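You operate a simulated robot arm through the tools that you are given. There is no shell and no other tool. Be economical: measure what you need, move in short steps, check, and stop when the job is done.

The job below is to be done with a simulated robot arm. You get a single attempt, and the scene is never put back.

JOB
Swap the silver clamp on the rail for the green one.
Fine: the silver one goes in the green drawer; shut it and lock it with the blue lever.
Where things are to end (x, y in the base frame): silver clamp within 0.06 m of [1.03, 0.08].

The check looks at the end state, three seconds after you hand in, the way a careful person would. Anything else that was tipped, shoved, dropped, spilled or broken makes it a failure.

ROBOT AND FRAMES
A 7-joint arm with a two-finger parallel gripper on a trunk, on a base that drives. Base frame: it is fixed to the floor where the robot stands at the start and does not move with it; the origin is under the middle of the robot, x ahead of it, y to its left, z up. Units: m, degrees, N and s.
Its first joint turns from -166.0 to 166.0 degrees. Places, roughly: black rail tie wire [0.7, 0.6, 1]; blue drawer lever [0.7, 0.2, 0.6]; green bench drawer [1, 0.1, 0.7]; green rail tie wire [0.8, 0.5, 1]; inside of the green bench drawer [1.1, 0.1, 0.7]; short rail [0.7, 0.7, 0.9]; silver rail tie wire [0.9, 0.4, 1]. Payload 3.43 kg.
Tool frame: the origin (TCP) lies between the finger pads and is the grasp point; the fingertips stand 0.03 m ahead of it; z points along the fingers, y is the line along which they close. The gripper opens to 0.094 m. The fingers are 0.028 m wide and 0.01 m thick; the gripper's body (0.05 by 0.096 m) begins 0.055 m behind the TCP.
Orientation is that of the tool frame in the base frame, as a unit quaternion [x, y, z, w]. With the fingers straight down and closing along the base's y, the tool's x points along the base's -x, its y along +y and its z along -z.

CONTROLS
- The arm moves only by the tool jog_arm. Its argument "deltas" is one flat list of numbers, 7 for each row, row after row: the closure, from 0 (fully open) to 1 (shut), then the shift along the tool's x, y, z in m, then the turn, a rotation vector about the tool's x, y, z in degrees. In form: [claw, tx, ty, tz, rx, ry, rz, claw, tx, ty, tz, rx, ry, rz, ...]. A call has 1 to 12 rows; each row shifts and turns the commanded pose from where the row before left it, along the tool's axes as they then stand. Rows are played at 5 a second. More than 0.05 m and 8.6 degrees between two rows, or a gripper value outside its range, and nothing of the call is played. A pose out of reach is approached as far as the arm can. The call stops where the force on the tool passes 40 N (or 10 N more than at its start, if that is more) or the arm is blocked; 0.2 s more then pass. Each finger travels about 0.045 m/s and halts on what it meets, pressing with about 44 N; the grip force reading is that of the motor and also rises with nothing between the fingers. The clock runs only during rows and for 0.2 s after the last one: add rows that do not move to give the fingers time. The reply holds the time, the measured pose of the TCP, the force on the tool along the base axes, the opening and the grip force, in the units named above and with some noise, with the torque about the TCP (base axes, N m) and any sound that the robot's microphone picked up, and new pictures: "show" is both (left out), scene, wrist or none.
- Cameras (640 x 400 px; columns grow to the right, rows downward): "scene" is now at [0.4986, 0.2738, 1.2261]; the picture's right is [0.59, -0.81, 0.00], its down [-0.40, -0.29, -0.87] and it looks along [0.70, 0.51, -0.49] (base axes); focal length 214 px, centre (320, 200). "wrist" rides on the gripper at [0.076, 0.014, -0.102] in the tool frame; the picture's right is [-0.18, 0.98, 0.00], its down [-0.75, -0.14, -0.64] and it looks along [-0.63, -0.12, 0.77] (tool axes); focal length 243 px, centre (320, 200). There is no depth. A picture from a camera that has moved, and an enlarged one, comes with that camera's place and axes in the base frame and with its lens. The place of the scene camera against the robot may be out by one fixed shift of up to 0.018 m in any direction.
- raise_lower(by): slides the trunk up (or, below 0, down) by that many m; the arm and the scene camera ride with it, the base frame stays. It gives what a move gives, with no picture.
- base_move(legs): drives the robot by 1 to 6 legs, each [ahead, left, turn to the left] in m, m and degrees, along the robot's own axes; the way and the turn of a leg run together, so that a leg with both is an arc; at most 1.5 m and 180 degrees a leg. The arm and the cameras ride along, it lands a little off, and it stops where it bumps. It gives what a move gives, and a new picture of the scene camera.
- aim_head(pan, tilt): turns the head with the scene camera to pan (to the left, within 103 degrees either way) and tilt (down, from -29 to 69), counted from straight ahead of the robot. It gives what a move gives, and a new picture of the scene camera.
- enlarge(camera, box): a new picture of the part [left, top, right, bottom] of that camera's present view, enlarged. It takes no simulated time.
- hand_in(): hands the job in; it is judged then, once.

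Go step by step. Nothing tells you exact positions but the pictures and the camera data: compare them with the known pose of the tool, close in by small moves and look again before you grip or let go. The budget is 120 turns and 260 pictures, counting those below and the enlarged ones. Unless the task says otherwise, let go and move clear before handing in, and close with one line.

The tools are called as a command line: name --argument value ..., lists and objects as JSON in quotes. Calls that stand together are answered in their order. jog_arm: Moves the arm, as the interface text tells. Its arguments: {"type":"object","properties":{"deltas":{"type":"array","items":{"type":"number"}},"show":{"type":"string","enum":["both","scene","wrist","none"]}},"required":["deltas"]} The other tools are called the same way: raise_lower (by) slides the trunk up or down; base_move (legs) drives the base; aim_head (pan, tilt) turns the head that bears the scene camera; enlarge (camera, box) takes an enlarged picture of a part of a camera's view; hand_in () hands the job in.

At the start:

```text
clock: 0.0
eef_pos: [0.5736, 0.393, 1.1961]
ee_rot: [0.0, 1.0, 0.0, -0.001]
contact_force: [-0.1, 0.2, 0.4]
ft_torque: [0.03, 0.02, -0.04]
opening: 0.094
grasp_force: 0.0
trunk travel left (down, up): [-0.325, 0.165]
robot x, y, heading: [-0.0018, 0.0004, -0.0]
head pan, tilt: [36.1, 29.6]
```

scene: 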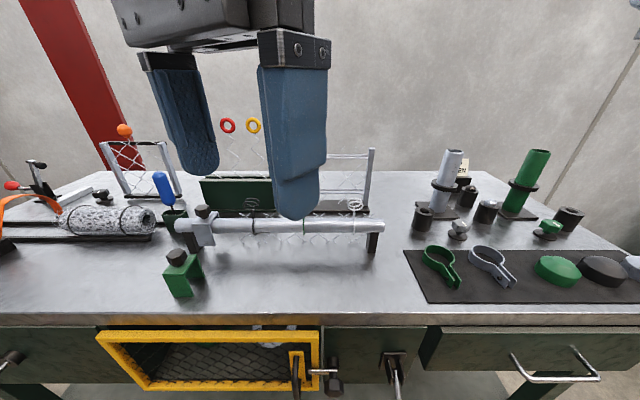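
wrist: 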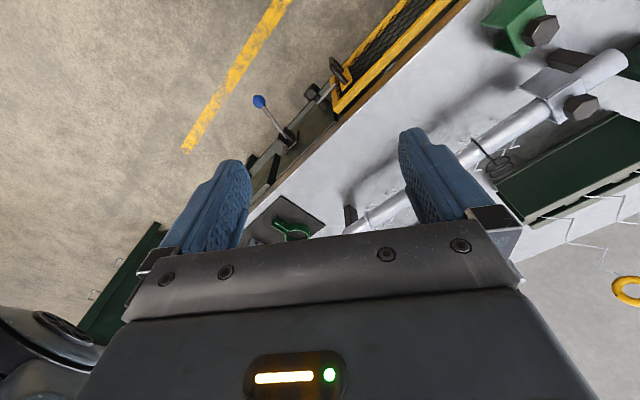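

I see a rail with a silver clamp near its left end, a green clamp on the bench in front of it, and a drawer to the right. I'll look closer before moving.

enlarge --camera "scene" --box '[140, 150, 400, 312]'

enlarge --camera "scene" --box '[260, 300, 640, 400]'

aim_head --pan 10 --tilt 45

```text
2.46 times, centred on (270, 231) of scene
camera zoom: at [0.4986, 0.2738, 1.2261], right [0.59, -0.81, 0.0], down [-0.4, -0.29, -0.87], along [0.7, 0.51, -0.49], focal length 528 px, centre (443, 124)
```

zoom: 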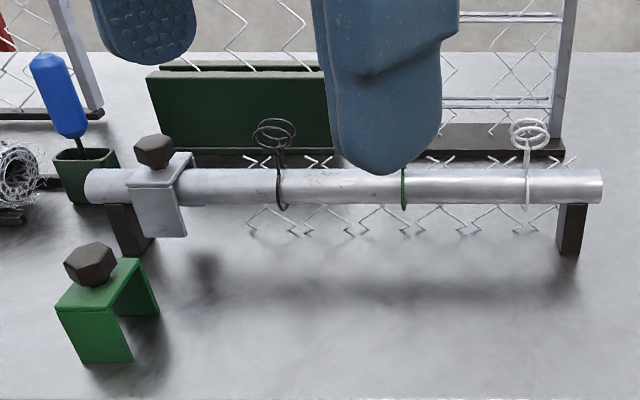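

```text
1.68 times, centred on (450, 350) of scene
camera zoom: at [0.4986, 0.2738, 1.2261], right [0.59, -0.81, 0.0], down [-0.4, -0.29, -0.87], along [0.7, 0.51, -0.49], focal length 361 px, centre (101, -53)
```

zoom: 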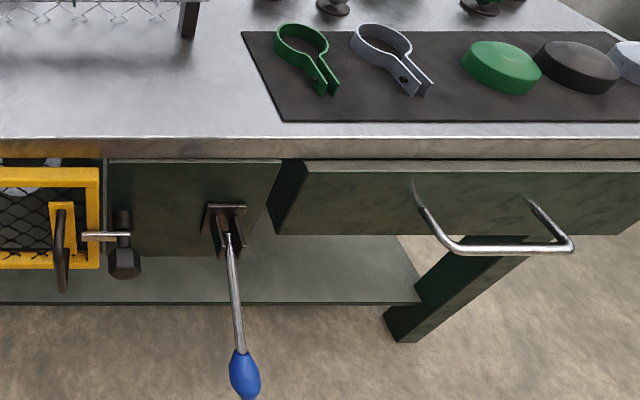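

```text
clock: 0.9
eef_pos: [0.5747, 0.3939, 1.1964]
ee_rot: [0.0, 1.0, 0.0, 0.0]
contact_force: [-0.3, 0.2, 0.2]
ft_torque: [0.01, 0.02, 0.03]
opening: 0.094
grasp_force: 0.2
trunk travel left (down, up): [-0.325, 0.165]
robot x, y, heading: [-0.0001, -0.001, -0.0]
head pan, tilt: [10.0, 45.0]
camera scene: at [0.5055, 0.2346, 1.2029], right [0.17, -0.98, 0.0], down [-0.7, -0.12, -0.71], along [0.7, 0.12, -0.71], focal length 214 px, centre (320, 200)
```

scene: 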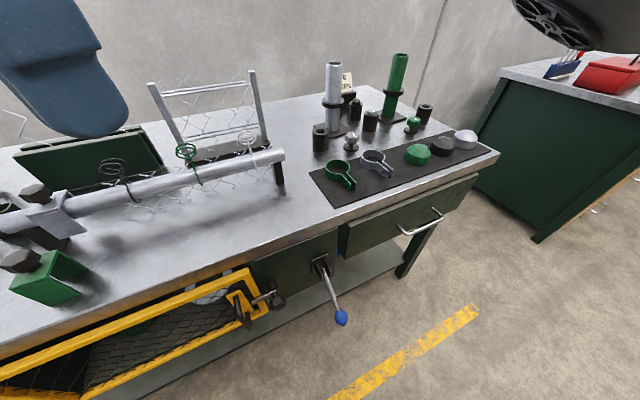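

The bench stands turned about 36° to the base; the silver saddle's bolt is near (0.66, 0.68, 0.99) and the green saddle's bolt near (0.58, 0.64, 0.95). Next I look at the drawer and lever, and at the clamps.

aim_head --pan -5 --tilt 45

enlarge --camera "scene" --box '[180, 130, 480, 320]'

aim_head --pan 60 --tilt 35

enlarge --camera "scene" --box '[200, 100, 600, 350]'

```text
clock: 1.7
eef_pos: [0.5733, 0.3927, 1.1971]
ee_rot: [0.0, 1.0, 0.0, -0.001]
contact_force: [-0.1, 0.3, 0.0]
ft_torque: [0.0, 0.02, 0.0]
opening: 0.0943
grasp_force: 0.1
trunk travel left (down, up): [-0.325, 0.165]
robot x, y, heading: [0.003, -0.0023, 0.0]
head pan, tilt: [-5.0, 45.0]
camera scene: at [0.5064, 0.2134, 1.2029], right [-0.09, -1.0, 0.0], down [-0.7, 0.06, -0.71], along [0.7, -0.06, -0.71], focal length 214 px, centre (320, 200)
```

scene: 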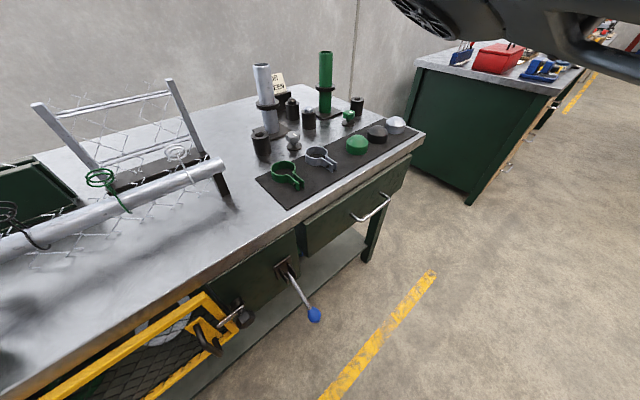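

```text
2.11 times, centred on (330, 225) of scene
camera zoom: at [0.5064, 0.2134, 1.2029], right [-0.09, -1.0, 0.0], down [-0.7, 0.06, -0.71], along [0.7, -0.06, -0.71], focal length 452 px, centre (299, 147)
```

zoom: 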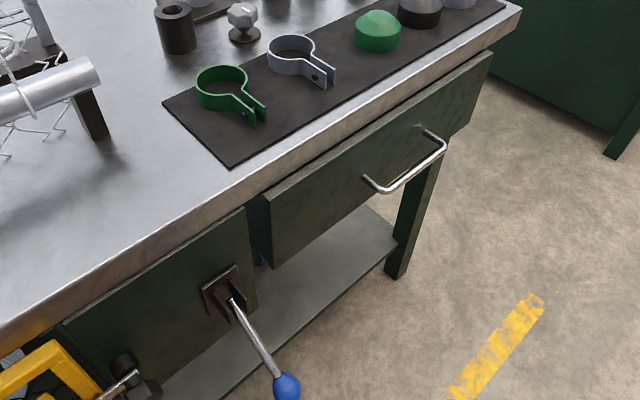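

```text
clock: 3.0
eef_pos: [0.5733, 0.3932, 1.1966]
ee_rot: [0.0, 1.0, 0.0, 0.0]
contact_force: [0.3, 0.0, 0.4]
ft_torque: [-0.01, -0.02, 0.04]
opening: 0.094
grasp_force: 0.0
trunk travel left (down, up): [-0.325, 0.165]
robot x, y, heading: [0.0005, -0.0007, 0.0]
head pan, tilt: [60.0, 35.0]
camera scene: at [0.4695, 0.2967, 1.2177], right [0.87, -0.5, 0.0], down [-0.29, -0.5, -0.82], along [0.41, 0.71, -0.57], focal length 214 px, centre (320, 200)
```

scene: 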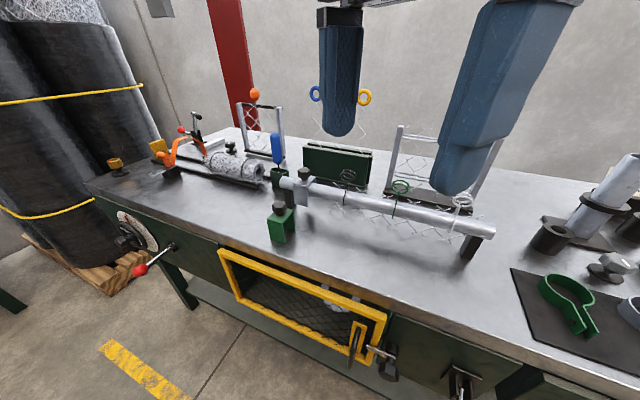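

```text
1.60 times, centred on (400, 225) of scene
camera zoom: at [0.4695, 0.2967, 1.2177], right [0.87, -0.5, 0.0], down [-0.29, -0.5, -0.82], along [0.41, 0.71, -0.57], focal length 343 px, centre (192, 160)
```

zoom: 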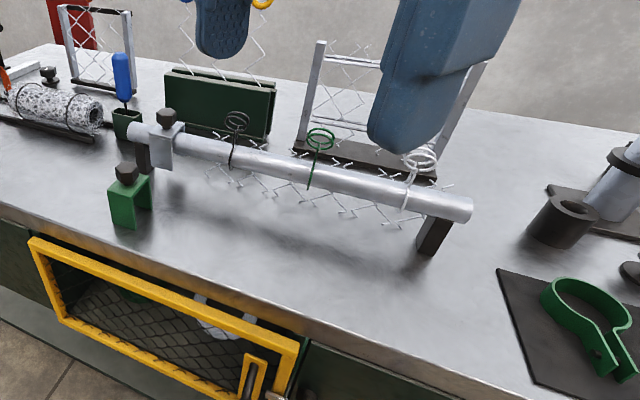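

The saddles look like simple inverted U's with a bolt head each. Before moving I study the lever mechanism and drawer more closely.

aim_head --pan -10 --tilt 62

enlarge --camera "scene" --box '[140, 30, 440, 220]'

enlarge --camera "wrist" --box '[230, 50, 390, 160]'

```text
clock: 4.4
eef_pos: [0.574, 0.3932, 1.1965]
ee_rot: [0.0, 1.0, 0.0, 0.0]
contact_force: [0.1, -0.5, -0.1]
ft_torque: [0.01, 0.0, 0.01]
opening: 0.0939
grasp_force: 0.0
trunk travel left (down, up): [-0.325, 0.165]
robot x, y, heading: [-0.0003, 0.0014, -0.1]
head pan, tilt: [-10.0, 62.0]
camera scene: at [0.4888, 0.2093, 1.1811], right [-0.17, -0.98, 0.0], down [-0.87, 0.15, -0.47], along [0.46, -0.08, -0.88], focal length 214 px, centre (320, 200)
```

scene: 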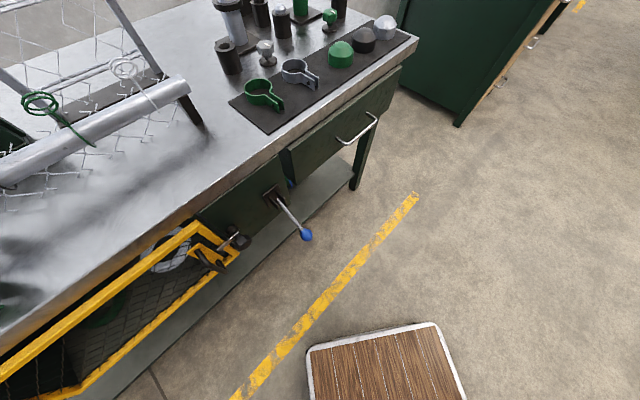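

```text
2.11 times, centred on (290, 125) of scene
camera zoom: at [0.4888, 0.2093, 1.1811], right [-0.17, -0.98, 0.0], down [-0.87, 0.15, -0.47], along [0.46, -0.08, -0.88], focal length 452 px, centre (383, 358)
```

zoom: 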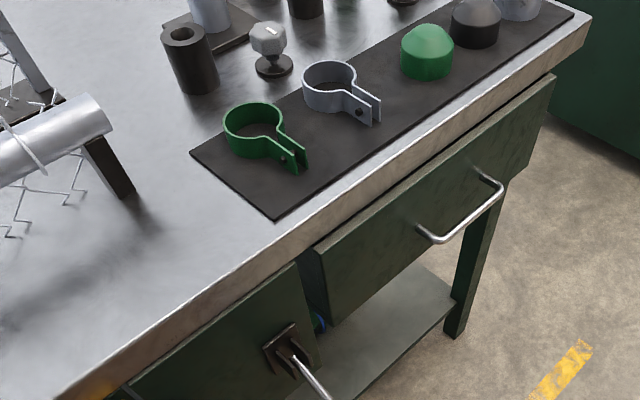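

```text
3.64 times, centred on (310, 105) of wrist
camera zoom: at [0.4977, 0.4073, 1.2985], right [0.18, 0.98, 0.0], down [0.75, -0.14, 0.64], along [0.63, -0.12, -0.77], focal length 882 px, centre (356, 546)
```

zoom: 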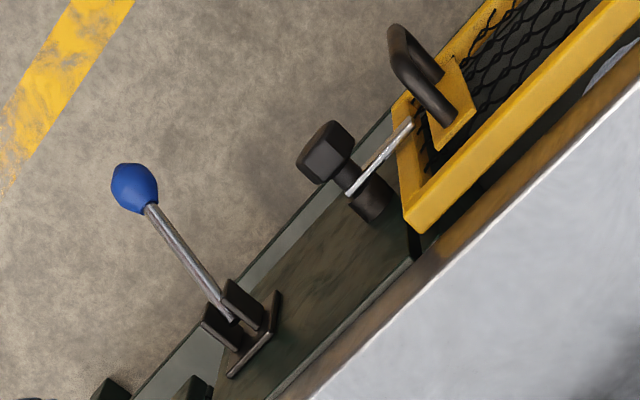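

The lever knob sits near (0.67, 0.21, 0.65) on a pivot near (0.755, 0.28, 0.73). The drawer handle is near (0.90, 0.02, 0.76), and the bench front's normal is about 35° to x. I'll yaw the tool to line up with the bench and lower a little.

jog_arm --deltas '[0, 0, 0, 0.02, 0, 0, 7.857, 0, 0, 0, 0.02, 0, 0, 7.857, 0, 0, 0, 0.02, 0, 0, 7.857, 0, 0, 0, 0.02, 0, 0, 7.857, 0, 0, 0, 0.02, 0, 0, 7.857, 0, 0, 0, 0.02, 0, 0, 7.857, 0, 0, 0, 0.02, 0, 0, 7.857]'

```text
clock: 6.0
eef_pos: [0.5731, 0.3927, 1.057]
ee_rot: [0.463, 0.886, 0.0, 0.0]
contact_force: [-0.1, -0.1, 0.1]
ft_torque: [0.0, -0.02, 0.02]
opening: 0.0939
grasp_force: 0.2
trunk travel left (down, up): [-0.325, 0.165]
robot x, y, heading: [-0.0005, -0.0011, -0.1]
head pan, tilt: [-10.0, 62.0]
camera scene: at [0.4887, 0.2093, 1.1812], right [-0.17, -0.98, 0.0], down [-0.87, 0.15, -0.47], along [0.46, -0.08, -0.88], focal length 214 px, centre (320, 200)
camera wrist: at [0.5417, 0.4635, 1.1582], right [0.91, 0.41, 0.0], down [0.31, -0.7, 0.64], along [0.26, -0.59, -0.77], focal length 243 px, centre (320, 200)
```

scene: 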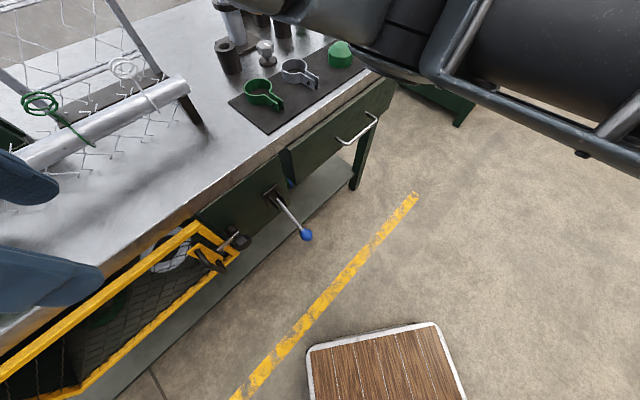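
wrist: 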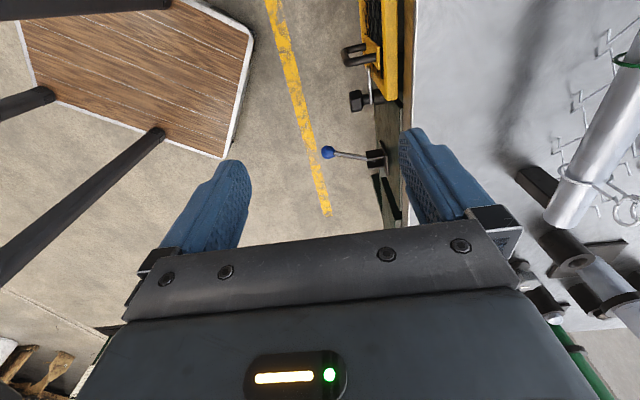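

The tool is now aligned with the bench. I move along the bench front to the drawer handle, staying outside the edge.

jog_arm --deltas '[0, -0.045, -0.0045, 0, 0, 0, 0, 0, -0.045, -0.0045, 0, 0, 0, 0, 0, -0.045, -0.0045, 0, 0, 0, 0, 0, -0.045, -0.0045, 0, 0, 0, 0, 0, -0.045, -0.0045, 0, 0, 0, 0, 0, -0.045, -0.0045, 0, 0, 0, 0, 0, -0.045, -0.0045, 0, 0, 0, 0, 0, -0.045, -0.0045, 0, 0, 0, 0, 0, -0.045, -0.0045, 0, 0, 0, 0, 0, -0.045, -0.0045, 0, 0, 0, 0]'

```text
clock: 8.2
eef_pos: [0.7955, -0.0001, 1.058]
ee_rot: [0.461, 0.887, 0.0, 0.0]
contact_force: [-1.1, 1.2, 0.2]
ft_torque: [-0.04, 0.01, 0.03]
opening: 0.0942
grasp_force: 0.0
trunk travel left (down, up): [-0.325, 0.165]
robot x, y, heading: [0.0039, -0.0021, 0.1]
head pan, tilt: [-10.0, 62.0]
camera scene: at [0.4887, 0.2098, 1.1811], right [-0.17, -0.98, 0.0], down [-0.87, 0.15, -0.47], along [0.46, -0.08, -0.88], focal length 214 px, centre (320, 200)
camera wrist: at [0.7634, 0.0693, 1.1595], right [0.91, 0.41, 0.0], down [0.32, -0.7, 0.64], along [0.27, -0.58, -0.77], focal length 243 px, centre (320, 200)
```

scene: 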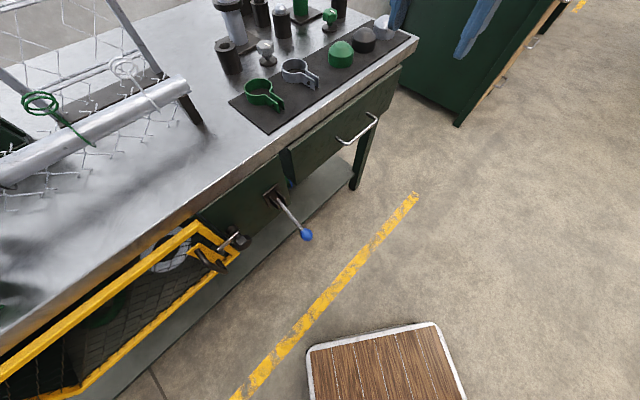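
wrist: 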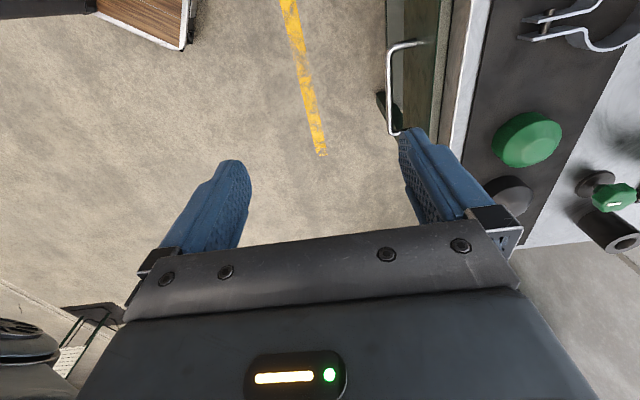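

The handle bar is clear in the wrist view: about from (0.878, 0.064) to (0.959, -0.042), z 0.741. I descend in front of it and tilt 45° toward the bench.

jog_arm --deltas '[0, -0.0122, 0.0052, 0.0476, 0, 0, 0, 0, -0.0122, 0.0052, 0.0476, 0, 0, 0, 0, -0.0122, 0.0052, 0.0476, 0, 0, 0, 0, -0.0122, 0.0052, 0.0476, 0, 0, 0, 0, -0.0122, 0.0052, 0.0476, 0, 0, 0, 0.415, 0, 0, 0, -7.5, 0, 0, 0.415, 0, 0, 0, -7.5, 0, 0, 0.415, 0, 0, 0, -7.5, 0, 0, 0.415, 0, 0, 0, -7.5, 0, 0, 0.415, 0, 0, 0, -7.5, 0, 0, 0.415, 0, 0, 0, -7.5, 0, 0]'

```text
clock: 10.6
eef_pos: [0.8508, -0.0368, 0.8193]
ee_rot: [0.427, 0.819, 0.34, 0.176]
contact_force: [0.4, 0.7, -0.5]
ft_torque: [0.02, 0.03, 0.03]
opening: 0.0549
grasp_force: 0.0
trunk travel left (down, up): [-0.325, 0.165]
robot x, y, heading: [-0.0019, 0.0022, -0.1]
head pan, tilt: [-10.0, 62.0]
camera scene: at [0.4888, 0.2092, 1.1811], right [-0.17, -0.98, 0.0], down [-0.87, 0.15, -0.47], along [0.46, -0.08, -0.88], focal length 214 px, centre (320, 200)
camera wrist: at [0.7561, -0.0103, 0.9007], right [0.67, 0.25, 0.7], down [-0.02, -0.94, 0.35], along [0.74, -0.25, -0.62], focal length 243 px, centre (320, 200)
```

scene: 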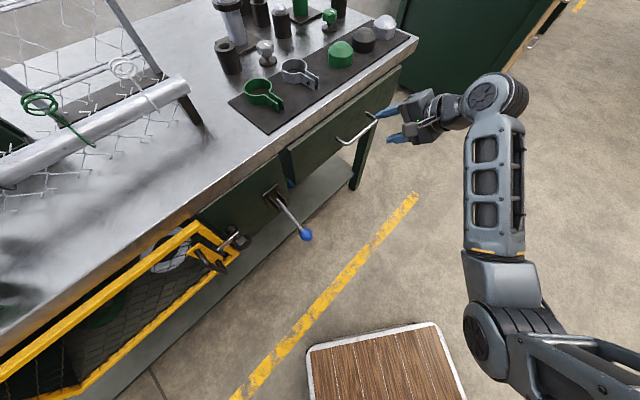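
wrist: 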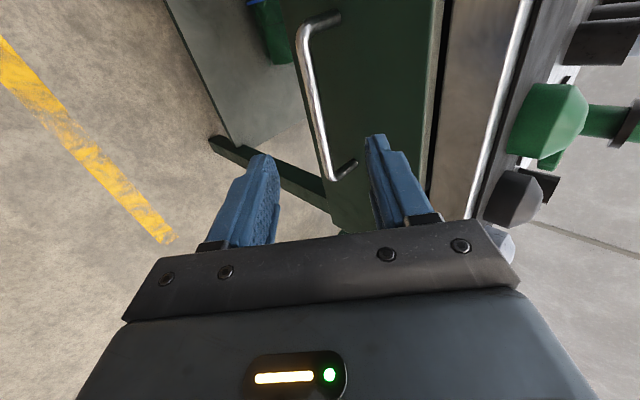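

The handle is between and ahead of the fingers as computed. I advance along the fingers to the bar.

jog_arm --deltas '[0.415, -0.003, 0, 0.0325, 0, 0, 0, 0.415, -0.003, 0, 0.0325, 0, 0, 0, 0.415, 0, 0, 0.0325, 0, 0, 0]'

```text
clock: 11.4
eef_pos: [0.9116, -0.0024, 0.7501]
ee_rot: [0.427, 0.819, 0.339, 0.178]
contact_force: [-0.3, -1.0, -0.1]
ft_torque: [0.0, 0.0, 0.04]
opening: 0.0548
grasp_force: 0.1
trunk travel left (down, up): [-0.325, 0.165]
robot x, y, heading: [-0.0005, 0.001, 0.1]
head pan, tilt: [-10.0, 62.0]
camera scene: at [0.4886, 0.209, 1.1812], right [-0.17, -0.98, 0.0], down [-0.87, 0.15, -0.47], along [0.46, -0.08, -0.88], focal length 214 px, centre (320, 200)
camera wrist: at [0.8168, 0.0247, 0.8316], right [0.67, 0.25, 0.7], down [-0.02, -0.93, 0.35], along [0.74, -0.26, -0.62], focal length 243 px, centre (320, 200)
```

scene: 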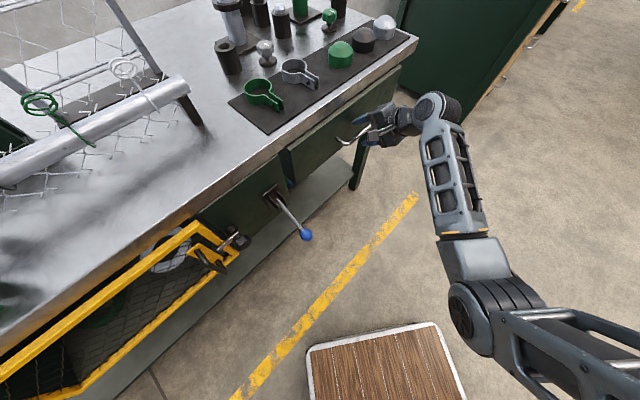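
wrist: 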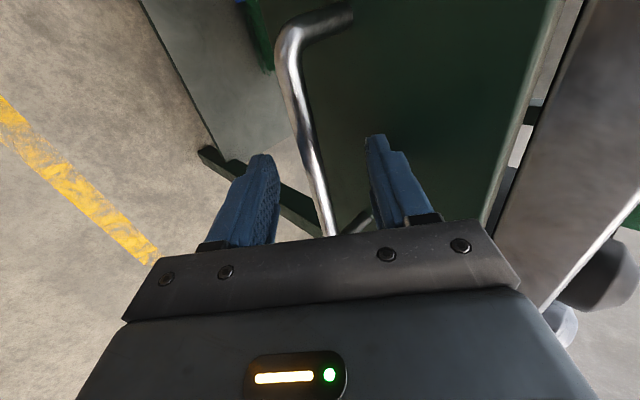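

The bar passes between the fingers. I close on it, then pull slightly to test.

jog_arm --deltas '[0.9, 0, 0, 0, 0, 0, 0, 1, 0, 0, 0, 0, 0, 0, 1, 0, 0, 0, 0, 0, 0, 1, 0, 0, 0, 0, 0, 0, 1, 0, 0, 0, 0, 0, 0, 1, 0, -0.007, -0.007, 0, 0, 0, 1, 0, -0.014, -0.014, 0, 0, 0, 1, 0, -0.014, -0.014, 0, 0, 0]'

```text
clock: 13.2
eef_pos: [0.87, -0.0312, 0.7476]
ee_rot: [0.428, 0.819, 0.339, 0.176]
contact_force: [6.6, -8.3, -29.0]
ft_torque: [-0.88, -0.14, 0.59]
opening: 0.012
grasp_force: 45.3
trunk travel left (down, up): [-0.325, 0.165]
robot x, y, heading: [0.0009, 0.0024, 0.0]
head pan, tilt: [-10.0, 62.0]
camera scene: at [0.4897, 0.2091, 1.1805], right [-0.17, -0.98, 0.0], down [-0.87, 0.15, -0.47], along [0.46, -0.08, -0.88], focal length 214 px, centre (320, 200)
camera wrist: at [0.7763, -0.0043, 0.8301], right [0.68, 0.25, 0.69], down [-0.02, -0.93, 0.36], along [0.74, -0.26, -0.63], focal length 243 px, centre (320, 200)
```

scene: 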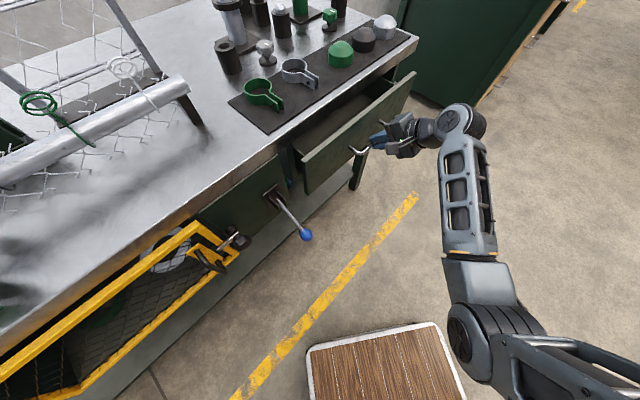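
wrist: 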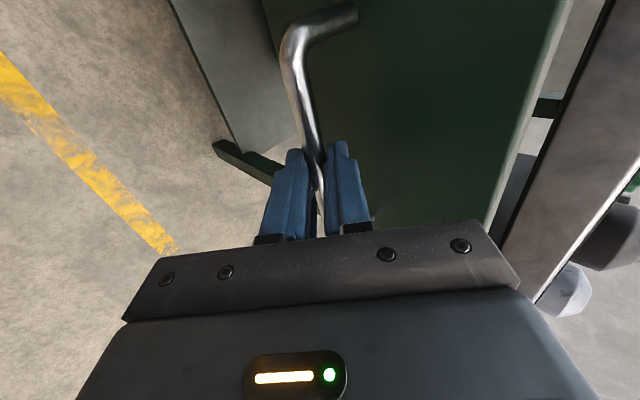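

The drawer slides. I relieve the vertical strain a little and pull it further open.

jog_arm --deltas '[1, 0, -0.0016, 0.0016, 0, 0, 0, 1, 0, -0.0125, -0.0125, 0, 0, 0, 1, 0, -0.0125, -0.0125, 0, 0, 0, 1, 0, -0.0125, -0.0125, 0, 0, 0, 1, 0, -0.0125, -0.0125, 0, 0, 0, 1, 0, -0.0125, -0.0125, 0, 0, 0, 1, 0, -0.0125, -0.0125, 0, 0, 0]'

```text
clock: 14.8
eef_pos: [0.7847, -0.0932, 0.7479]
ee_rot: [0.427, 0.819, 0.34, 0.178]
contact_force: [15.8, -21.4, -8.3]
ft_torque: [-0.93, -0.47, 0.24]
opening: 0.0116
grasp_force: 45.4
trunk travel left (down, up): [-0.325, 0.165]
robot x, y, heading: [0.0021, -0.0004, 0.0]
head pan, tilt: [-10.0, 62.0]
camera scene: at [0.4894, 0.2087, 1.181], right [-0.17, -0.98, 0.0], down [-0.87, 0.15, -0.47], along [0.46, -0.08, -0.88], focal length 214 px, centre (320, 200)
camera wrist: at [0.6902, -0.0661, 0.8296], right [0.67, 0.25, 0.7], down [-0.03, -0.93, 0.36], along [0.74, -0.26, -0.62], focal length 243 px, centre (320, 200)
```

scene: 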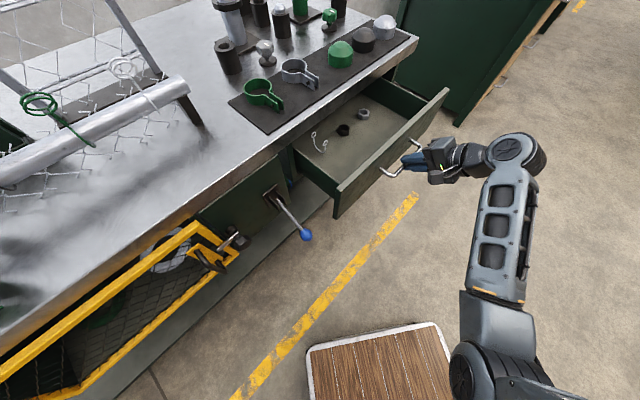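
wrist: 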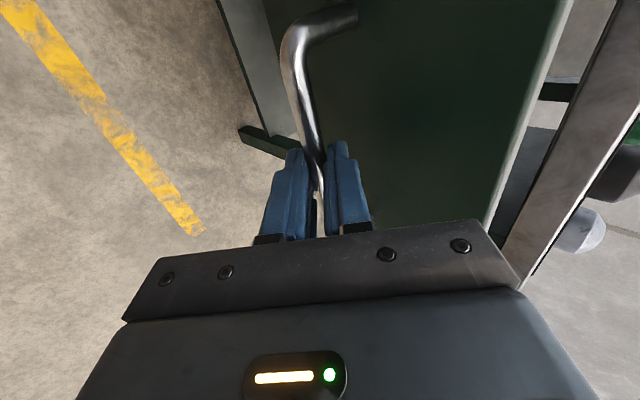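

The drawer is about 0.15 m open with some small parts inside. I correct the sideways strain and pull a little more.

jog_arm --deltas '[1, -0.0025, 0, 0, 0, 0, 0, 1, -0.0004, -0.0125, -0.0125, 0, 0, 0, 1, -0.0004, -0.0125, -0.0125, 0, 0, 0, 1, -0.0004, -0.0125, -0.0125, 0, 0, 0, 1, -0.0004, -0.0125, -0.0125, 0, 0, 0, 1, -0.0004, -0.0125, -0.0125, 0, 0, 0]'

```text
clock: 16.2
eef_pos: [0.7133, -0.1449, 0.7481]
ee_rot: [0.427, 0.819, 0.339, 0.177]
contact_force: [9.5, -11.1, 5.1]
ft_torque: [-0.48, -0.35, 0.14]
opening: 0.0119
grasp_force: 45.2
trunk travel left (down, up): [-0.325, 0.165]
robot x, y, heading: [0.0017, 0.004, 0.1]
head pan, tilt: [-10.0, 62.0]
camera scene: at [0.4888, 0.2091, 1.1813], right [-0.17, -0.98, 0.0], down [-0.87, 0.15, -0.47], along [0.46, -0.08, -0.88], focal length 214 px, centre (320, 200)
camera wrist: at [0.6188, -0.1184, 0.8297], right [0.67, 0.25, 0.7], down [-0.02, -0.93, 0.35], along [0.74, -0.25, -0.62], focal length 243 px, centre (320, 200)
```

scene: 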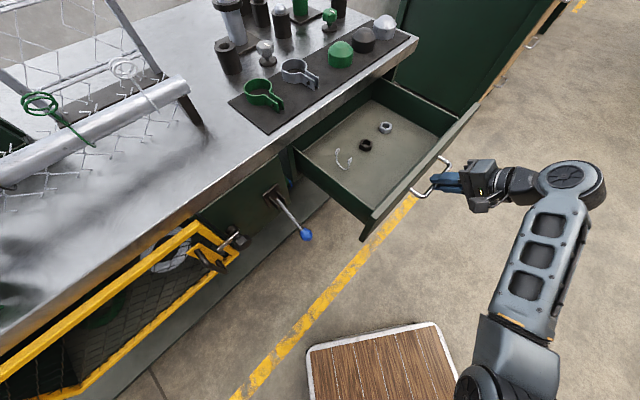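
wrist: 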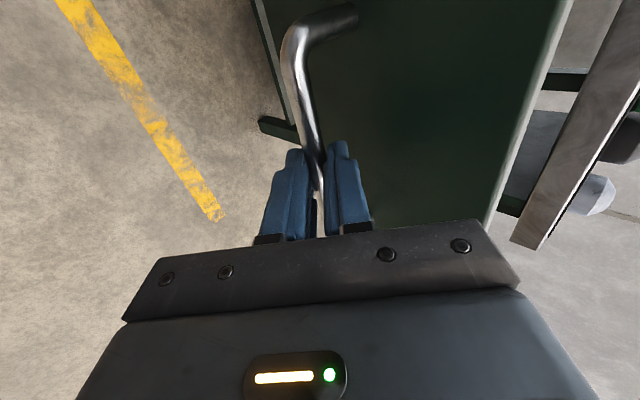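

The drawer is now open about 0.244 m, which is plenty. I release the handle, back out, and level the tool.

jog_arm --deltas '[0.7, 0, 0, 0, 0, 0, 0, 0.415, 0, 0, 0, 0, 0, 0, 0.415, 0, 0, 0, 0, 0, 0, 0.415, 0, 0, -0.033, 0, 0, 0, 0.415, 0, 0, -0.033, 0, 0, 0, 0.415, 0, 0, -0.034, 0, 0, 0, 0.2, 0, 0, 0, 7.5, 0, 0, 0, 0, 0, 0, 7.5, 0, 0, 0, 0, 0, 0, 7.5, 0, 0, 0, 0, 0, 0, 7.5, 0, 0, 0, 0, 0, 0, 7.5, 0, 0, 0, 0, 0, 0, 7.5, 0, 0]'

jog_arm --deltas '[0, 0, 0, -0.048, 0, 0, 0, 0, 0, 0, -0.048, 0, 0, 0, 0, 0, 0, -0.048, 0, 0, 0, 0, 0, 0, -0.048, 0, 0, 0, 0, 0, 0.02, -0.045, 0, 0, 0, 0, 0, 0.03, -0.03, 0, 0, 0, 0, 0, 0.03, -0.03, 0, 0, 0, 0, 0, 0.03, -0.03, 0, 0, 0, 0, 0, 0.03, 0, 0, 0, 0]'

```text
clock: 18.8
eef_pos: [0.655, -0.1885, 0.8191]
ee_rot: [0.464, 0.885, 0.023, 0.014]
contact_force: [0.0, 0.3, -0.4]
ft_torque: [0.03, -0.03, 0.02]
opening: 0.0941
grasp_force: 0.1
out of reach, approached as far as the arm can: row 8, 9, 10
trunk travel left (down, up): [-0.325, 0.165]
robot x, y, heading: [0.0011, 0.0022, -0.1]
head pan, tilt: [-10.0, 62.0]
camera scene: at [0.4883, 0.2086, 1.1814], right [-0.17, -0.98, 0.0], down [-0.87, 0.15, -0.47], along [0.46, -0.08, -0.88], focal length 214 px, centre (320, 200)
camera wrist: at [0.6185, -0.1202, 0.921], right [0.91, 0.41, 0.05], down [0.28, -0.72, 0.64], along [0.3, -0.57, -0.77], focal length 243 px, centre (320, 200)
```

scene: 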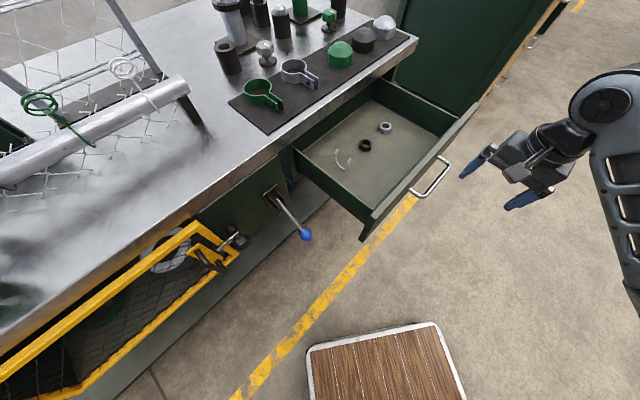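
wrist: 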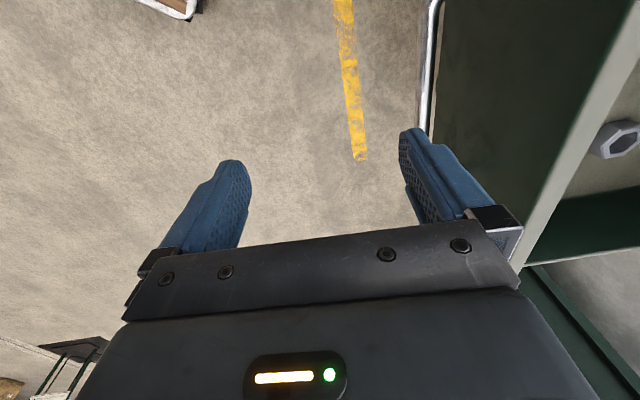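

```text
clock: 20.8
eef_pos: [0.7548, -0.1159, 1.1521]
ee_rot: [0.462, 0.886, 0.023, 0.013]
contact_force: [-0.3, -0.1, 0.6]
ft_torque: [0.01, -0.04, -0.02]
opening: 0.0941
grasp_force: 0.0
trunk travel left (down, up): [-0.325, 0.165]
robot x, y, heading: [-0.0005, 0.0043, -0.0]
head pan, tilt: [-10.0, 62.0]
camera scene: at [0.4886, 0.2088, 1.1812], right [-0.17, -0.98, 0.0], down [-0.87, 0.15, -0.47], along [0.46, -0.08, -0.88], focal length 214 px, centre (320, 200)
camera wrist: at [0.7188, -0.0486, 1.2548], right [0.91, 0.41, 0.05], down [0.29, -0.72, 0.63], along [0.3, -0.56, -0.77], focal length 243 px, centre (320, 200)
```

scene: 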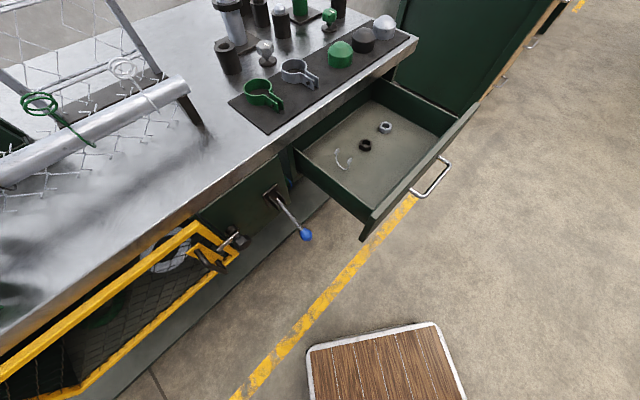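
wrist: 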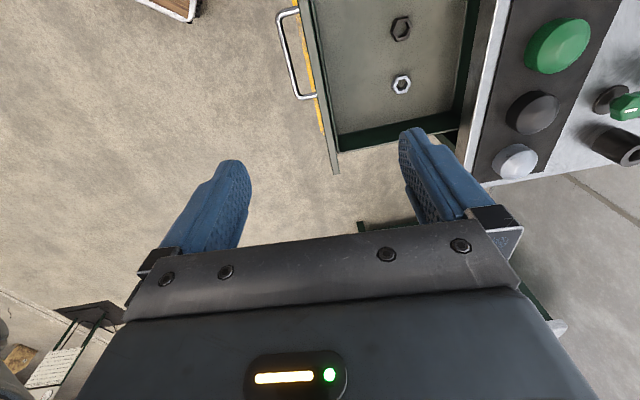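

The drawer holds a few nuts and a clip. I level the remaining 3° tilt and travel back along the bench towards the silver saddle.

jog_arm --deltas '[0, 0, 0.037, 0, 1, 0, 0, 0, 0, 0.037, 0, 1, 0, 0, 0, 0, 0.037, 0, 1, 0, 0, 0, 0.047, 0, 0, 0, 0, 0, 0, 0.047, 0, 0, 0, 0, 0, 0, 0.047, 0, 0, 0, 0, 0, 0, 0.047, 0, 0, 0, 0, 0, 0, 0.047, 0, 0, 0, 0, 0, 0, 0.047, 0, 0, 0, 0, 0, 0, 0.047, 0, 0, 0, 0, 0, 0, 0.047, 0, 0, 0, 0, 0, 0, 0.047, 0, 0, 0, 0, 0]' --show "none"

jog_arm --deltas '[0, 0.047, 0, 0, 0, 0, 0, 0, 0.047, 0.0, 0, 0, 0, 0, 0, 0.047, 0.02, 0, 0, 0, 0, 0, 0.03, 0.037, 0, 0, 0, 0, 0, 0.03, 0.037, 0, 0, 0, 0, 0, 0.03, 0.037, 0, 0, 0, 0]' --show "wrist"

aim_head --pan 65 --tilt 35

```text
clock: 23.4
eef_pos: [0.6033, 0.2944, 1.1548]
ee_rot: [0.463, 0.886, 0.0, 0.001]
contact_force: [0.3, -0.1, 0.0]
ft_torque: [0.03, 0.06, 0.0]
opening: 0.094
grasp_force: 0.0
trunk travel left (down, up): [-0.325, 0.165]
robot x, y, heading: [-0.0014, 0.0036, -0.3]
head pan, tilt: [-10.0, 62.0]
```

```text
refused: row 3 steps farther than a row can; nothing moved
```

```text
clock: 24.9
eef_pos: [0.604, 0.2942, 1.154]
ee_rot: [0.462, 0.887, 0.0, 0.001]
contact_force: [0.5, 0.9, -0.3]
ft_torque: [0.01, 0.0, 0.03]
opening: 0.0939
grasp_force: 0.2
trunk travel left (down, up): [-0.325, 0.165]
robot x, y, heading: [-0.0012, 0.0006, 0.1]
head pan, tilt: [65.0, 35.0]
camera scene: at [0.4627, 0.3002, 1.2177], right [0.91, -0.42, 0.0], down [-0.24, -0.52, -0.82], along [0.35, 0.74, -0.57], focal length 214 px, centre (320, 200)
```

scene: 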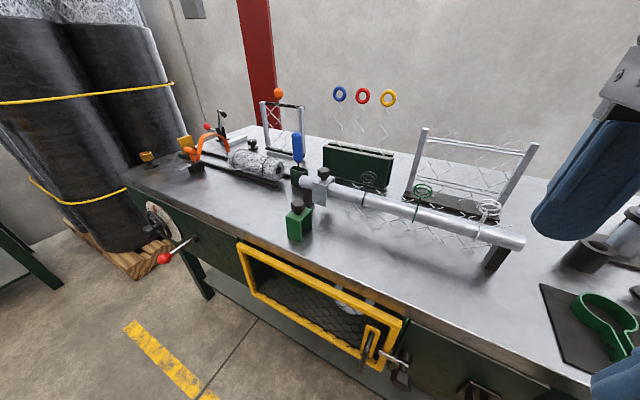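

Now I move over the silver saddle at height for a look from the wrist camera.

jog_arm --deltas '[0, 0.03, 0.028, 0, 0, 0, 0, 0, 0.03, 0.028, 0, 0, 0, 0, 0, 0.03, 0.028, 0, 0, 0, 0, 0, 0.03, 0.028, 0, 0, 0, 0, 0, 0.03, 0.028, 0, 0, 0, 0, 0, 0.03, 0.028, 0, 0, 0, 0, 0, 0.03, 0.028, 0, 0, 0, 0, 0, 0.03, 0.028, 0, 0, 0, 0, 0, 0.03, 0.028, 0, 0, 0, 0]'

```text
clock: 27.0
eef_pos: [0.796, 0.5524, 1.0728]
ee_rot: [0.551, 0.834, -0.039, -0.008]
contact_force: [-0.7, 0.2, -0.2]
ft_torque: [-0.03, -0.04, 0.0]
opening: 0.0937
grasp_force: 0.1
trunk travel left (down, up): [-0.325, 0.165]
robot x, y, heading: [0.0012, 0.0009, -0.1]
head pan, tilt: [65.0, 35.0]
stopped in row 9: the arm was blocked; the commanded pose is now the measured one
camera scene: at [0.4607, 0.3017, 1.2193], right [0.91, -0.41, 0.0], down [-0.23, -0.51, -0.83], along [0.34, 0.76, -0.56], focal length 214 px, centre (320, 200)
camera wrist: at [0.7841, 0.6329, 1.1704], right [0.97, 0.21, -0.07], down [0.2, -0.71, 0.67], along [0.1, -0.67, -0.74], focal length 243 px, centre (320, 200)
```

scene: 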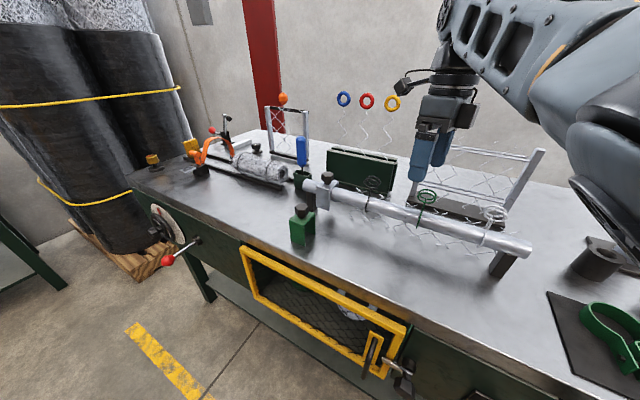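
wrist: 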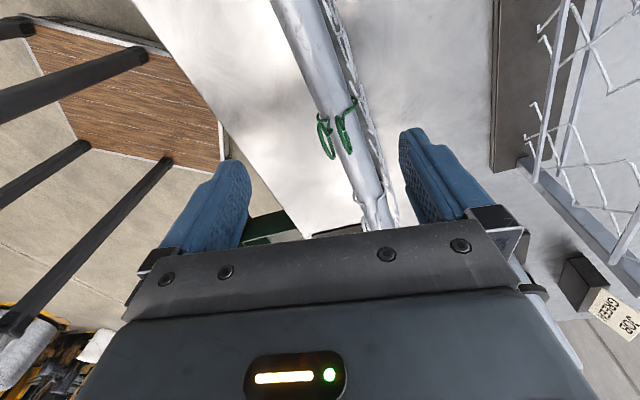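

The arm ran out of reach at that height and stopped short over the rail, so I'll need the base nearer. First I back the gripper out upward and re-level it.

jog_arm --deltas '[0, 0, -0.04, -0.015, 0, 0, 0, 0, 0, -0.04, -0.015, 0, 0, 0, 0, 0, -0.04, -0.015, 0, 0, 0, 0, 0, -0.04, -0.01, 0, 0, 0, 0, 0, -0.04, -0.01, 0, 0, 0, 0, 0, 0, 0, -1.4, 0.55, -4.1, 0, 0, 0, 0, -1.4, 0.55, -4.1, 0, 0, 0, 0, -1.4, 0.6, -4.2]'

```text
clock: 28.8
eef_pos: [0.6135, 0.4779, 1.154]
ee_rot: [0.457, 0.889, 0.002, -0.005]
contact_force: [0.3, 0.0, 0.3]
ft_torque: [-0.04, 0.03, 0.03]
opening: 0.0942
grasp_force: 0.1
trunk travel left (down, up): [-0.325, 0.165]
robot x, y, heading: [0.0035, -0.0003, -0.0]
head pan, tilt: [65.0, 35.0]
camera scene: at [0.4625, 0.3004, 1.2177], right [0.91, -0.42, 0.0], down [-0.24, -0.52, -0.82], along [0.35, 0.74, -0.57], focal length 214 px, centre (320, 200)
camera wrist: at [0.5823, 0.5474, 1.2562], right [0.91, 0.42, 0.0], down [0.33, -0.7, 0.63], along [0.27, -0.58, -0.77], focal length 243 px, centre (320, 200)
```

scene: 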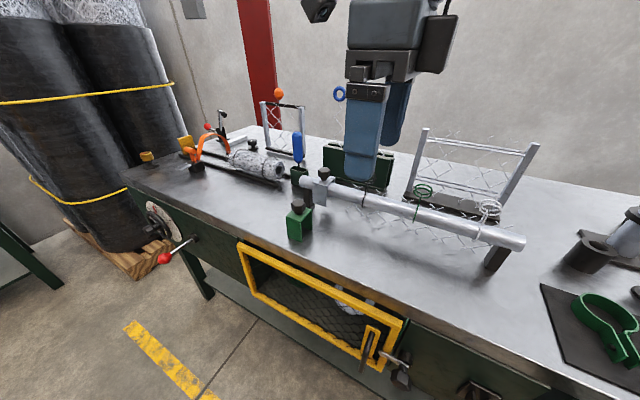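
wrist: 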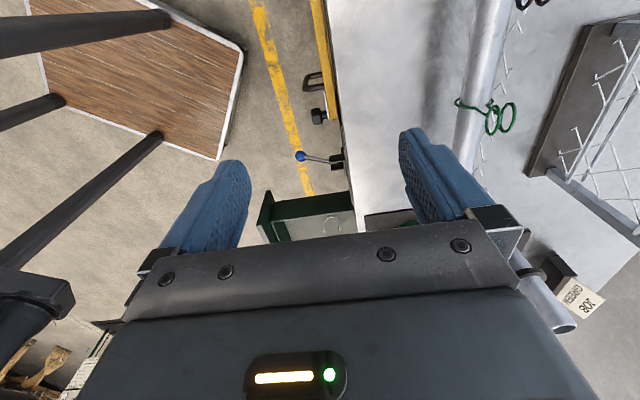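

The board with posts is the robot's own deck, so there is room to drive left. I pull the tool in slightly and shift the base 0.25 m left.

jog_arm --deltas '[0, 0, -0.04, 0, 0, 0, 0, 0, 0, -0.04, 0, 0, 0, 0]' --show "none"

base_move --legs '[[0, 0.25, 0]]'

enlarge --camera "wrist" --box '[160, 0, 640, 300]'

```text
clock: 29.4
eef_pos: [0.5493, 0.4328, 1.152]
ee_rot: [0.457, 0.889, 0.002, -0.003]
contact_force: [0.9, 0.0, -1.0]
ft_torque: [-0.06, 0.04, 0.01]
opening: 0.094
grasp_force: 0.0
trunk travel left (down, up): [-0.325, 0.165]
robot x, y, heading: [-0.0033, -0.0003, -0.1]
head pan, tilt: [65.0, 35.0]
```

```text
clock: 31.2
eef_pos: [0.5485, 0.6825, 1.1552]
ee_rot: [0.456, 0.89, 0.002, -0.005]
contact_force: [-0.2, -0.2, -1.0]
ft_torque: [0.0, -0.03, 0.0]
opening: 0.0942
grasp_force: 0.0
trunk travel left (down, up): [-0.325, 0.165]
robot x, y, heading: [-0.0, 0.2503, 0.1]
head pan, tilt: [65.0, 35.0]
camera scene: at [0.4617, 0.5509, 1.2177], right [0.91, -0.42, 0.0], down [-0.24, -0.52, -0.82], along [0.34, 0.74, -0.57], focal length 214 px, centre (320, 200)
```

scene: 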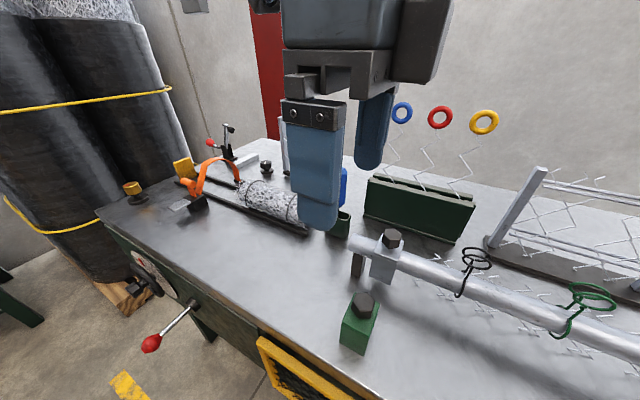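

```text
1.33 times, centred on (400, 150) of wrist
camera zoom: at [0.5164, 0.7523, 1.2563], right [0.91, 0.42, 0.0], down [0.33, -0.7, 0.63], along [0.27, -0.58, -0.77], focal length 324 px, centre (213, 267)
```

zoom: 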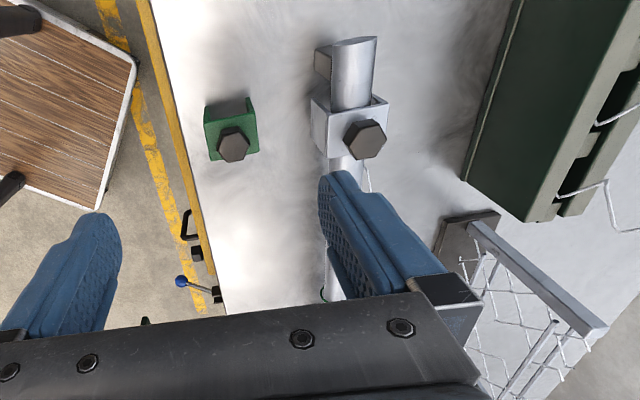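

Wrist view shows both saddles well: silver near (0.67, 0.72), green near (0.58, 0.66). I move above the silver saddle to z≈1.10 and look again.

jog_arm --deltas '[0, -0.01, 0.03, 0, 0, 0, 0, 0, -0.01, 0.03, 0, 0, 0, 0, 0, -0.01, 0.03, 0, 0, 0, 0, 0, -0.009, 0.032, 0.025, 0, 0, 0, 0, 0, 0, 0.025, 0, 0, 0]'

enlarge --camera "wrist" --box '[160, 50, 480, 250]'

enlarge --camera "scene" --box '[240, 100, 560, 300]'

```text
clock: 32.4
eef_pos: [0.6709, 0.723, 1.1031]
ee_rot: [0.455, 0.89, 0.002, -0.004]
contact_force: [-0.3, -0.5, -0.1]
ft_torque: [0.01, -0.01, 0.01]
opening: 0.094
grasp_force: 0.0
trunk travel left (down, up): [-0.325, 0.165]
robot x, y, heading: [-0.0017, 0.2494, -0.1]
head pan, tilt: [65.0, 35.0]
camera scene: at [0.4616, 0.5507, 1.2179], right [0.91, -0.42, 0.0], down [-0.24, -0.52, -0.82], along [0.34, 0.74, -0.57], focal length 214 px, centre (320, 200)
camera wrist: at [0.6381, 0.792, 1.206], right [0.91, 0.43, 0.0], down [0.33, -0.7, 0.63], along [0.27, -0.58, -0.77], focal length 243 px, centre (320, 200)
```

scene: 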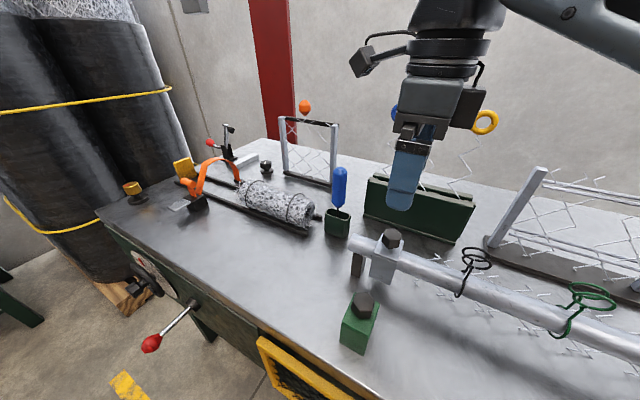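
wrist: 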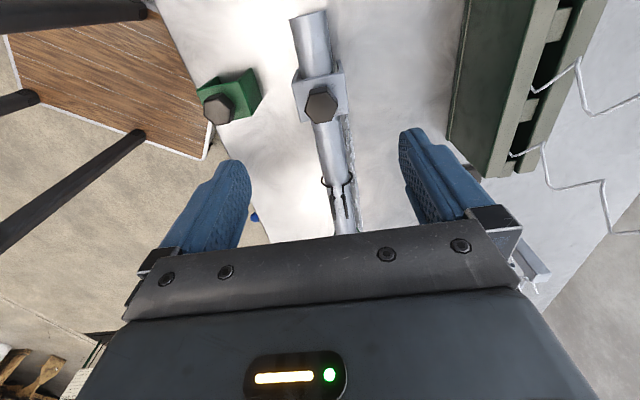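

```text
2.00 times, centred on (320, 150) of wrist
camera zoom: at [0.6381, 0.792, 1.206], right [0.91, 0.43, 0.0], down [0.33, -0.7, 0.63], along [0.27, -0.58, -0.77], focal length 485 px, centre (320, 300)
```

zoom: 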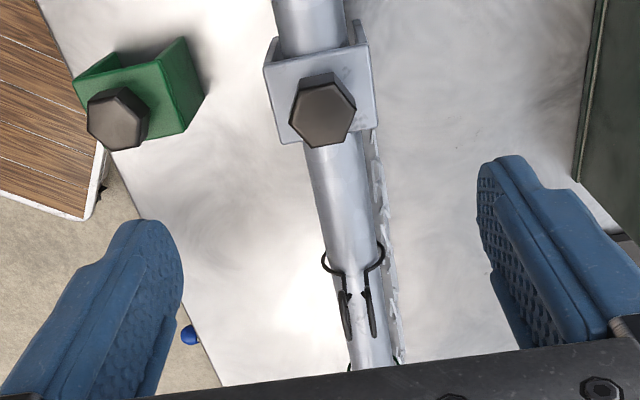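

```text
2.00 times, centred on (400, 200) of scene
camera zoom: at [0.4616, 0.5507, 1.2179], right [0.91, -0.42, 0.0], down [-0.24, -0.52, -0.82], along [0.34, 0.74, -0.57], focal length 429 px, centre (160, 200)
```

zoom: 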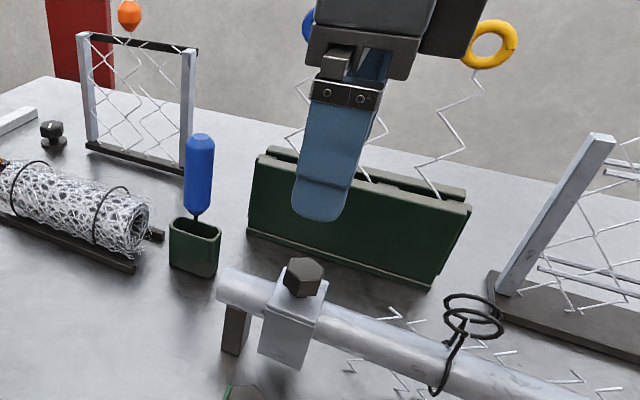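

The bolt top triangulates to (0.669, 0.724, 0.980), right under the tool, with fingers straddling the saddle's flanks. I descend to z≈0.945 around it.

jog_arm --deltas '[0, 0.002, 0, 0.04, 0, 0, 0, 0, 0, 0, 0.04, 0, 0, 0, 0, 0, 0, 0.04, 0, 0, 0, 0, 0, 0, 0.02, 0, 0, 0]'

enlarge --camera "scene" --box '[280, 150, 500, 288]'

```text
clock: 33.4
eef_pos: [0.6691, 0.726, 0.9634]
ee_rot: [0.457, 0.889, 0.002, -0.004]
contact_force: [-0.3, -0.1, 0.6]
ft_torque: [0.02, 0.01, 0.0]
opening: 0.094
grasp_force: 0.1
trunk travel left (down, up): [-0.325, 0.165]
robot x, y, heading: [-0.0006, 0.2496, 0.0]
head pan, tilt: [65.0, 35.0]
camera scene: at [0.4617, 0.5508, 1.2178], right [0.91, -0.42, 0.0], down [-0.24, -0.52, -0.82], along [0.34, 0.74, -0.57], focal length 214 px, centre (320, 200)
camera wrist: at [0.6364, 0.7948, 1.0666], right [0.91, 0.42, 0.0], down [0.33, -0.7, 0.63], along [0.27, -0.58, -0.77], focal length 243 px, centre (320, 200)
```

scene: 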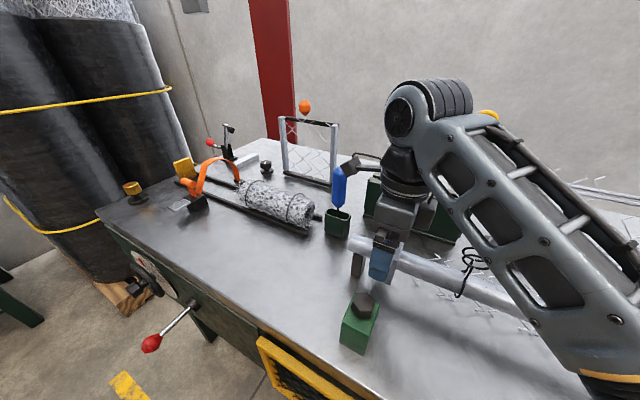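
wrist: 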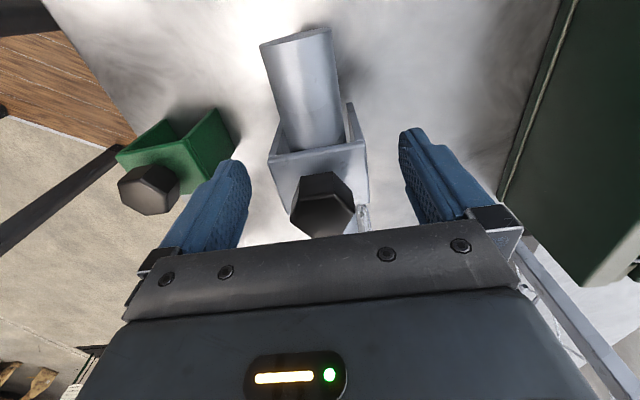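

```text
2.90 times, centred on (390, 219) of scene
camera zoom: at [0.4617, 0.5508, 1.2178], right [0.91, -0.42, 0.0], down [-0.24, -0.52, -0.82], along [0.34, 0.74, -0.57], focal length 622 px, centre (117, 145)
```

zoom: 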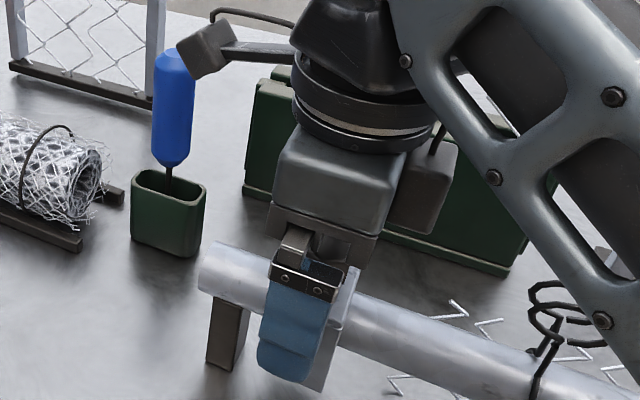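

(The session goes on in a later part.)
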